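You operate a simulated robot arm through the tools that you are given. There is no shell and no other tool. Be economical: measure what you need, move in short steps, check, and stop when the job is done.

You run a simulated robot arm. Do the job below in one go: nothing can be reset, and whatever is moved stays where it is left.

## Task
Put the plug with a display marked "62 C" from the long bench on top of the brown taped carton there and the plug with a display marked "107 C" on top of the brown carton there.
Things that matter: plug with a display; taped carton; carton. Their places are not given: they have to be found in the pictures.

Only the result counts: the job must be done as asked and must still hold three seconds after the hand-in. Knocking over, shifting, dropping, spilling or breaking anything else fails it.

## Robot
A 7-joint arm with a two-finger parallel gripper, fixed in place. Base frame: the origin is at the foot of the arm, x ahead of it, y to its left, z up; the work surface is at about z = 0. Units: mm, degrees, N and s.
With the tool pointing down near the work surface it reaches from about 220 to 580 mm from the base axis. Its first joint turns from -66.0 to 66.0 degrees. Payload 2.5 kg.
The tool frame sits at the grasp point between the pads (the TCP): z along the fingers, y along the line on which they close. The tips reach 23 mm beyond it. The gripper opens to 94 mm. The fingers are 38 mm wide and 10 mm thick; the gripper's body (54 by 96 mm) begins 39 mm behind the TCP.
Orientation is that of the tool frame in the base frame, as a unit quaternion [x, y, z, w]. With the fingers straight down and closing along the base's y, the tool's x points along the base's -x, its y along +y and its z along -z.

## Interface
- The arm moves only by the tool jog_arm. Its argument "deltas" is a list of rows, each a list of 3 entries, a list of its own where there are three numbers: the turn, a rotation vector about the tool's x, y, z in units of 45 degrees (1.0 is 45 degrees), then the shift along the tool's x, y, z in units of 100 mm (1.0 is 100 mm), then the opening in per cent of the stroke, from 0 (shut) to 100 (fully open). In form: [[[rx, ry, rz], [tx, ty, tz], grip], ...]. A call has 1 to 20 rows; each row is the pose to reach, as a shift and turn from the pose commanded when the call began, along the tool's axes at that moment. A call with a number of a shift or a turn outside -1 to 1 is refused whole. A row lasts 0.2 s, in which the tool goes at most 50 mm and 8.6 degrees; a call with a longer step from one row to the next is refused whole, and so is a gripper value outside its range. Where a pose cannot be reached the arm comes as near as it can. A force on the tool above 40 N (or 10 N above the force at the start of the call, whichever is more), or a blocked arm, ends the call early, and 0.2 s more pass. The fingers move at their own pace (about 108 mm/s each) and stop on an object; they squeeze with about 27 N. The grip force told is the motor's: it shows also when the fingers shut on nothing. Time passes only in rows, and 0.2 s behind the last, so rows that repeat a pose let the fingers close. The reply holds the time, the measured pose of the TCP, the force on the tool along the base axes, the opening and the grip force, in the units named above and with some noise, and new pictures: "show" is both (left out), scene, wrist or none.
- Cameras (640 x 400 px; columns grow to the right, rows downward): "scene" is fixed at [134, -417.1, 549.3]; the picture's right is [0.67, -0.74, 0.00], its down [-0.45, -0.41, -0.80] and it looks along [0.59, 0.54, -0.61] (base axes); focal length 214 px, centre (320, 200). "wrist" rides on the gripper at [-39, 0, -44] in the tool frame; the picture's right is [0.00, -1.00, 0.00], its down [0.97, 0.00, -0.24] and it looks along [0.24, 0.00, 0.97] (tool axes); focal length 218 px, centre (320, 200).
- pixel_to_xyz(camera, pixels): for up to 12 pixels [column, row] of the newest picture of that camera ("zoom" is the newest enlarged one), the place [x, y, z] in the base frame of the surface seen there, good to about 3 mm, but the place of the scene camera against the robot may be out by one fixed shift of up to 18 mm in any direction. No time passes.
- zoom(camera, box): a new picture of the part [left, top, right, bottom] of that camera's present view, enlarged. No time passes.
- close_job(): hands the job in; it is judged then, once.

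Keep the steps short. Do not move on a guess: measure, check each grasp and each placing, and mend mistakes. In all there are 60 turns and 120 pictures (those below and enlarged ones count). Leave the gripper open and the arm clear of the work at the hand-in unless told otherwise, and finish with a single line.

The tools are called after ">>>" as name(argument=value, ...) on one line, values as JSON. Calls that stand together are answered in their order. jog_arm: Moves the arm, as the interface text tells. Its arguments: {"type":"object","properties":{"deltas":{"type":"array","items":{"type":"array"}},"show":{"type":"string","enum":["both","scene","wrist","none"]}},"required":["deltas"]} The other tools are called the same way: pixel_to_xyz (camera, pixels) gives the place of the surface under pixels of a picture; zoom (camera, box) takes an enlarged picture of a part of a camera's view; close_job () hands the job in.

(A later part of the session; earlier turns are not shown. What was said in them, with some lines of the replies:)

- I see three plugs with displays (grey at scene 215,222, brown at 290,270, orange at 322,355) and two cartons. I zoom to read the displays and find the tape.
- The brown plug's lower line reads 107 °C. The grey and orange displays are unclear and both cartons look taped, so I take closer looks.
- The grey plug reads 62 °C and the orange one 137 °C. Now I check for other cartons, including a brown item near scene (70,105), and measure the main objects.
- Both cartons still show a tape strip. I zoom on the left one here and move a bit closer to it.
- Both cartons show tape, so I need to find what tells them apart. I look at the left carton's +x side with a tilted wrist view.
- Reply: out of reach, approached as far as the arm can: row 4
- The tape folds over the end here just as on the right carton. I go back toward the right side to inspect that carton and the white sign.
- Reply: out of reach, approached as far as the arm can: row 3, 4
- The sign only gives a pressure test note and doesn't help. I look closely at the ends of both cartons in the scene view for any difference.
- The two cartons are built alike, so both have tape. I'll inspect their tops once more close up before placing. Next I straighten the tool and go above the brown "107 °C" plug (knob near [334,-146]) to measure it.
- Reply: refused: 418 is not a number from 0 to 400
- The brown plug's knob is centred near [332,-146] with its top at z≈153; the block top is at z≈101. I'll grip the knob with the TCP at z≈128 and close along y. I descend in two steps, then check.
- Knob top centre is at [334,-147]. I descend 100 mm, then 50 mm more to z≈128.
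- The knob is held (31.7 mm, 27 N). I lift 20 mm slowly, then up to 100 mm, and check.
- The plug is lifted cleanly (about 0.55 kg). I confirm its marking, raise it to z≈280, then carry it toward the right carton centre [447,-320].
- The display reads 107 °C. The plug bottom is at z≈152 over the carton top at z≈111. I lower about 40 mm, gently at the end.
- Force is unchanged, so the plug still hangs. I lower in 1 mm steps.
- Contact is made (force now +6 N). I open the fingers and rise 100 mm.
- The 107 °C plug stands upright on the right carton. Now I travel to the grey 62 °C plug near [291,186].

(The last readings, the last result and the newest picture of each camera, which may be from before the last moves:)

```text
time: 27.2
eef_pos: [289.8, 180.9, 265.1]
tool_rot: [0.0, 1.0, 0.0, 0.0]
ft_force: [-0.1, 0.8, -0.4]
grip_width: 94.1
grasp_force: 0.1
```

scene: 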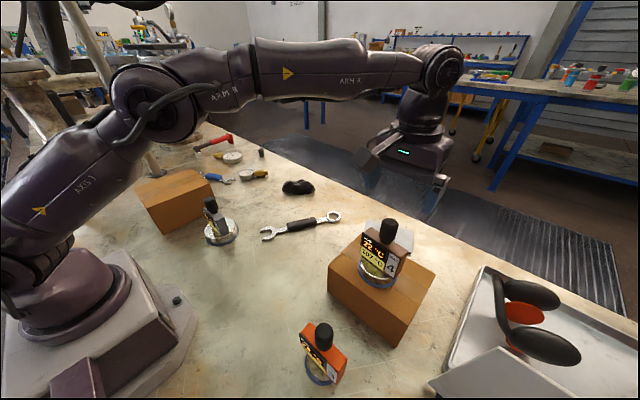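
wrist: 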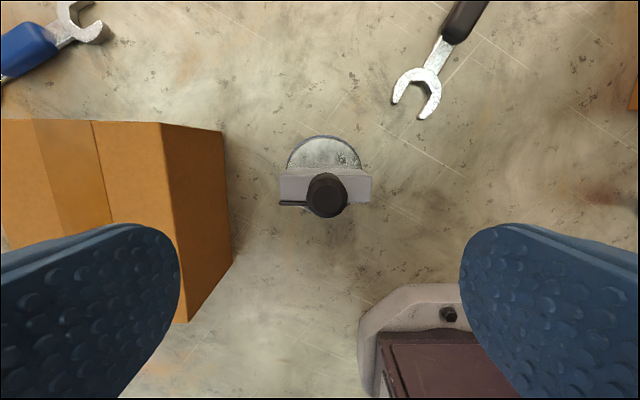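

Knob centre is at about [291,176.5]. I shift y by -4 mm, descend to z≈128 and grip.

>>> jog_arm(deltas=[[[0, 0, 0], [-0.01, -0.04, 0.4], 100], [[0, 0, 0], [-0.01, -0.04, 0.8], 100], [[0, 0, 0], [-0.01, -0.04, 1], 100]], show="wrist")

>>> jog_arm(deltas=[[[0, 0, 0], [0, 0, 0.2], 100], [[0, 0, 0], [0, 0, 0.37], 100], [[0, 0, 0], [0, 0, 0.37], 30], [[0, 0, 0], [0, 0, 0.37], 0], [[0, 0, 0], [0, 0, 0.37], 0], [[0, 0, 0], [0, 0, 0.37], 0]], show="wrist")

```text
time: 28.0
eef_pos: [290.9, 178.2, 167.4]
tool_rot: [0.0, 1.0, 0.0, 0.0]
ft_force: [0.2, -0.2, -0.4]
grip_width: 94.2
grasp_force: 0.1
```

wrist: 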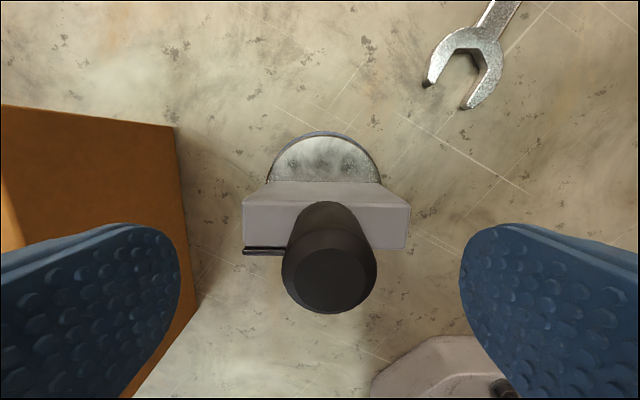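

```text
time: 29.4
eef_pos: [290.9, 177.5, 130.9]
tool_rot: [-0.001, 1.0, 0.0, 0.0]
ft_force: [0.0, -1.1, -0.3]
grip_width: 31.7
grasp_force: 26.5
```

wrist: 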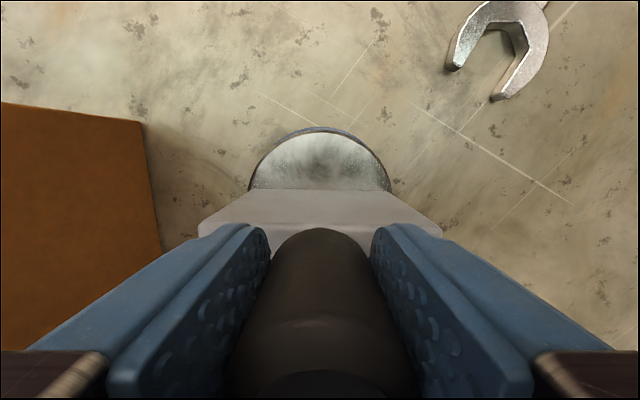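

Gripped at z≈130. I lift straight up 150 mm.

>>> jog_arm(deltas=[[[0, 0, 0], [0, 0, -0.05], 0], [[0, 0, 0], [0, 0, -0.15], 0], [[0, 0, 0], [0, 0, -0.4], 0], [[0, 0, 0], [0, 0, -0.7], 0], [[0, 0, 0], [0, 0, -1], 0]], show="scene")

>>> zoom(camera="scene", box=[170, 140, 270, 230])

>>> jog_arm(deltas=[[[0, 0, 0], [0, 0, -0.3], 0], [[0, 0, 0], [0, 0, -0.6], 0]], show="none")

```text
time: 30.6
eef_pos: [291.3, 176.2, 230.0]
tool_rot: [0.0, 1.0, 0.0, 0.0]
ft_force: [-0.4, 0.0, -6.7]
grip_width: 31.6
grasp_force: 27.0
```

scene: 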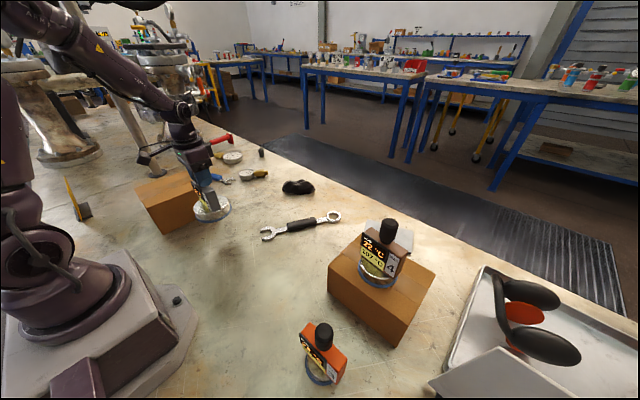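

```text
4.44 times, centred on (220, 185) of scene
```

zoom: 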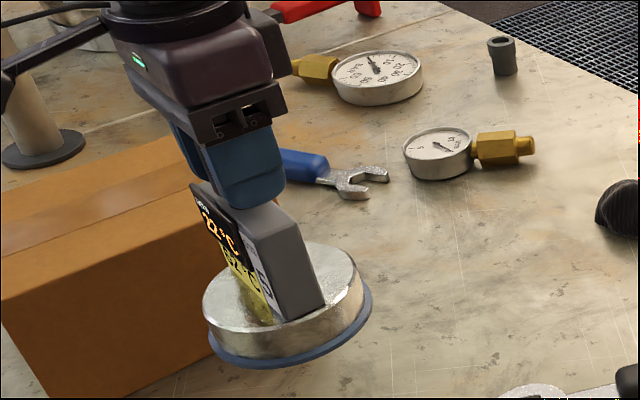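

```text
time: 31.2
eef_pos: [290.8, 174.8, 291.9]
tool_rot: [0.0, 1.0, -0.001, 0.0]
ft_force: [1.1, -0.4, -7.8]
grip_width: 31.6
grasp_force: 27.3
```

The bottom is now at z≈161, above the carton top at z≈121. I carry it to the left carton centre at about [256,393].

>>> jog_arm(deltas=[[[0, 0, 0], [0.05, 0.3, 0], 0], [[0, 0, 0], [0.1, 0.6, 0], 0], [[0, 0, 0], [0.15, 0.9, 0], 0]], show="none")

>>> jog_arm(deltas=[[[0, 0, 0], [0.05, 0.3, 0], 0], [[0, 0, 0], [0.1, 0.6, 0], 0], [[0, 0, 0], [0.15, 0.9, 0], 0]], show="none")

>>> jog_arm(deltas=[[[0, 0, 0], [0.02, 0.2, 0], 0], [[0, 0, 0], [0.05, 0.38, 0], 0], [[0, 0, 0], [0.05, 0.38, 0], 0]], show="both")

>>> zoom(camera="scene", box=[120, 110, 240, 240])

```text
time: 32.0
eef_pos: [277.0, 267.0, 290.5]
tool_rot: [0.0, 1.0, 0.0, 0.0]
ft_force: [0.1, 0.3, -9.0]
grip_width: 31.7
grasp_force: 26.7
```

```text
time: 32.8
eef_pos: [261.8, 358.8, 292.3]
tool_rot: [0.0, 1.0, 0.0, 0.0]
ft_force: [-0.1, 0.0, -7.1]
grip_width: 31.7
grasp_force: 27.2
```

```text
time: 33.6
eef_pos: [257.0, 394.5, 292.1]
tool_rot: [0.0, 1.0, 0.0, 0.0]
ft_force: [0.8, -0.3, -7.9]
grip_width: 31.6
grasp_force: 27.4
```

scene: 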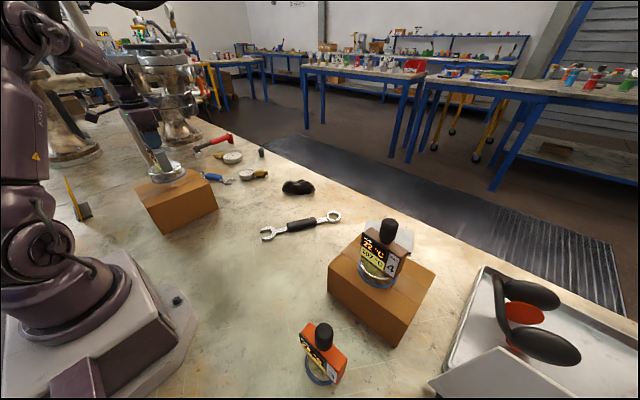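
wrist: 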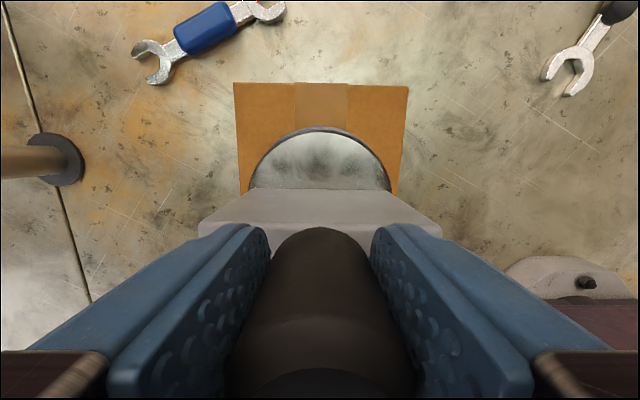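

```text
3.08 times, centred on (180, 175) of scene
```

zoom: 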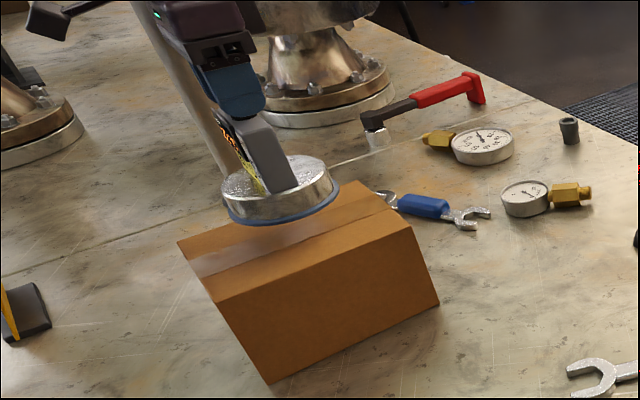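

Centred over the left carton. I lower 38 mm, then 1 mm at a time.

>>> jog_arm(deltas=[[[0, 0, 0], [0, 0, 0.15], 0], [[0, 0, 0], [0, 0, 0.28], 0], [[0, 0, 0], [0, 0, 0.34], 0], [[0, 0, 0], [0, 0, 0.37], 0], [[0, 0, 0], [0, 0, 0.385], 0], [[0, 0, 0], [0, 0, 0.385], 0]], show="none")

>>> jog_arm(deltas=[[[0, 0, 0], [0, 0, 0.01], 0], [[0, 0, 0], [0, 0, 0.01], 0]], show="none")

```text
time: 35.0
eef_pos: [256.8, 395.5, 252.2]
tool_rot: [0.0, 1.0, 0.0, -0.001]
ft_force: [0.3, 0.2, -7.8]
grip_width: 31.7
grasp_force: 27.6
```

```text
time: 35.6
eef_pos: [256.7, 394.9, 251.1]
tool_rot: [0.0, 1.0, 0.0, 0.0]
ft_force: [0.0, 0.2, -6.9]
grip_width: 32.0
grasp_force: 27.2
```

Still hanging; I continue down in 1 mm steps.

>>> jog_arm(deltas=[[[0, 0, 0], [0, 0, 0.01], 0], [[0, 0, 0], [0, 0, 0.01], 0]], show="none")

```text
time: 36.2
eef_pos: [257.1, 394.4, 251.0]
tool_rot: [0.001, 1.0, 0.0, 0.0]
ft_force: [0.0, -0.3, -3.6]
grip_width: 31.8
grasp_force: 27.1
```

Force is dropping, so contact is starting. One more mm.

>>> jog_arm(deltas=[[[0, 0, 0], [0, 0, 0.008], 0], [[0, 0, 0], [0, 0, 0.008], 0]], show="none")

```text
time: 36.8
eef_pos: [257.2, 394.2, 250.8]
tool_rot: [0.0, 1.0, -0.001, -0.001]
ft_force: [-1.4, -4.4, 6.6]
grip_width: 31.8
grasp_force: 26.7
```

The plug is seated. I open the fingers and rise.

>>> jog_arm(deltas=[[[0, 0, 0], [0, 0, -0.005], 100], [[0, 0, 0], [0, 0, -0.005], 100], [[0, 0, 0], [0, 0, -0.005], 100], [[0, 0, 0], [0, 0, -0.3], 100], [[0, 0, 0], [0, 0, -0.7], 100], [[0, 0, 0], [0, 0, -1], 100]], show="both")

>>> zoom(camera="scene", box=[120, 110, 240, 240])

>>> zoom(camera="wrist", box=[190, 60, 450, 260])

```text
time: 38.2
eef_pos: [257.2, 392.4, 350.8]
tool_rot: [0.0, 1.0, 0.0, 0.001]
ft_force: [-0.7, -0.9, -0.6]
grip_width: 94.1
grasp_force: 0.1
```

scene: 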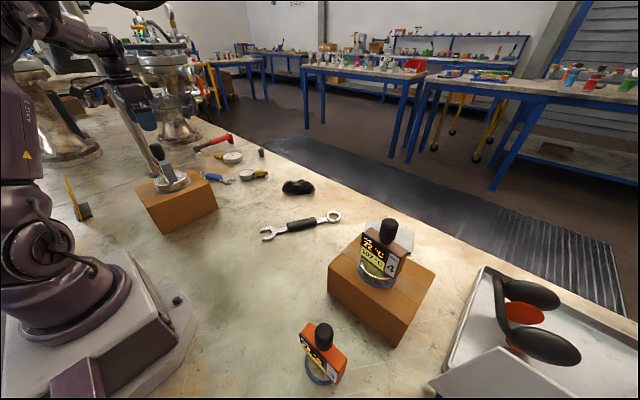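
wrist: 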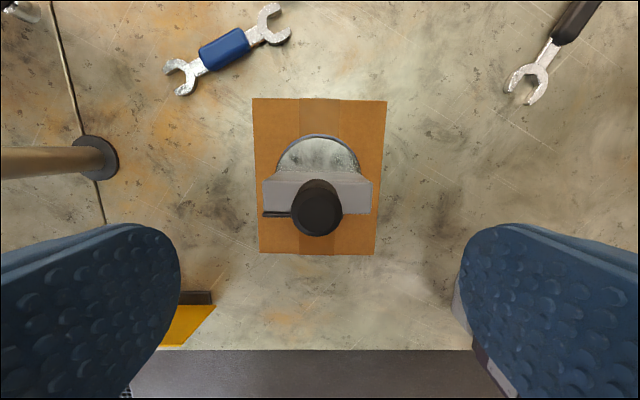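

```text
3.08 times, centred on (180, 175) of scene
```

zoom: 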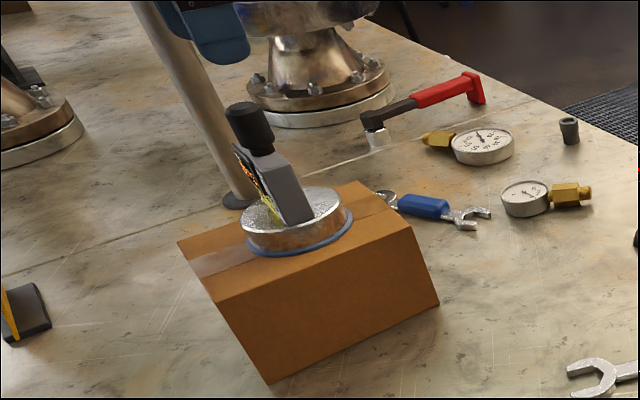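

```text
2.00 times, centred on (320, 160) of wrist
```

zoom: 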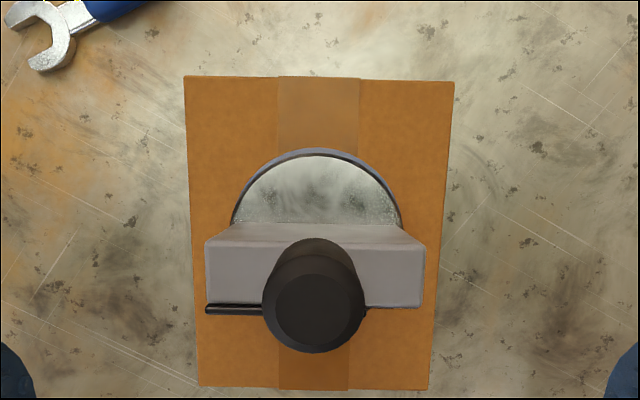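

Both plugs stand upright on the two cartons, the gripper is open and the arm is about 75 mm above the nearest plug. I hand in.

>>> close_job()

```text
The job is handed in.
```

The "62 C" plug is on the left carton and the "107 C" plug is on the right carton, both standing upright; since both cartons are brown and taped, which one you meant by "taped" was my guess.
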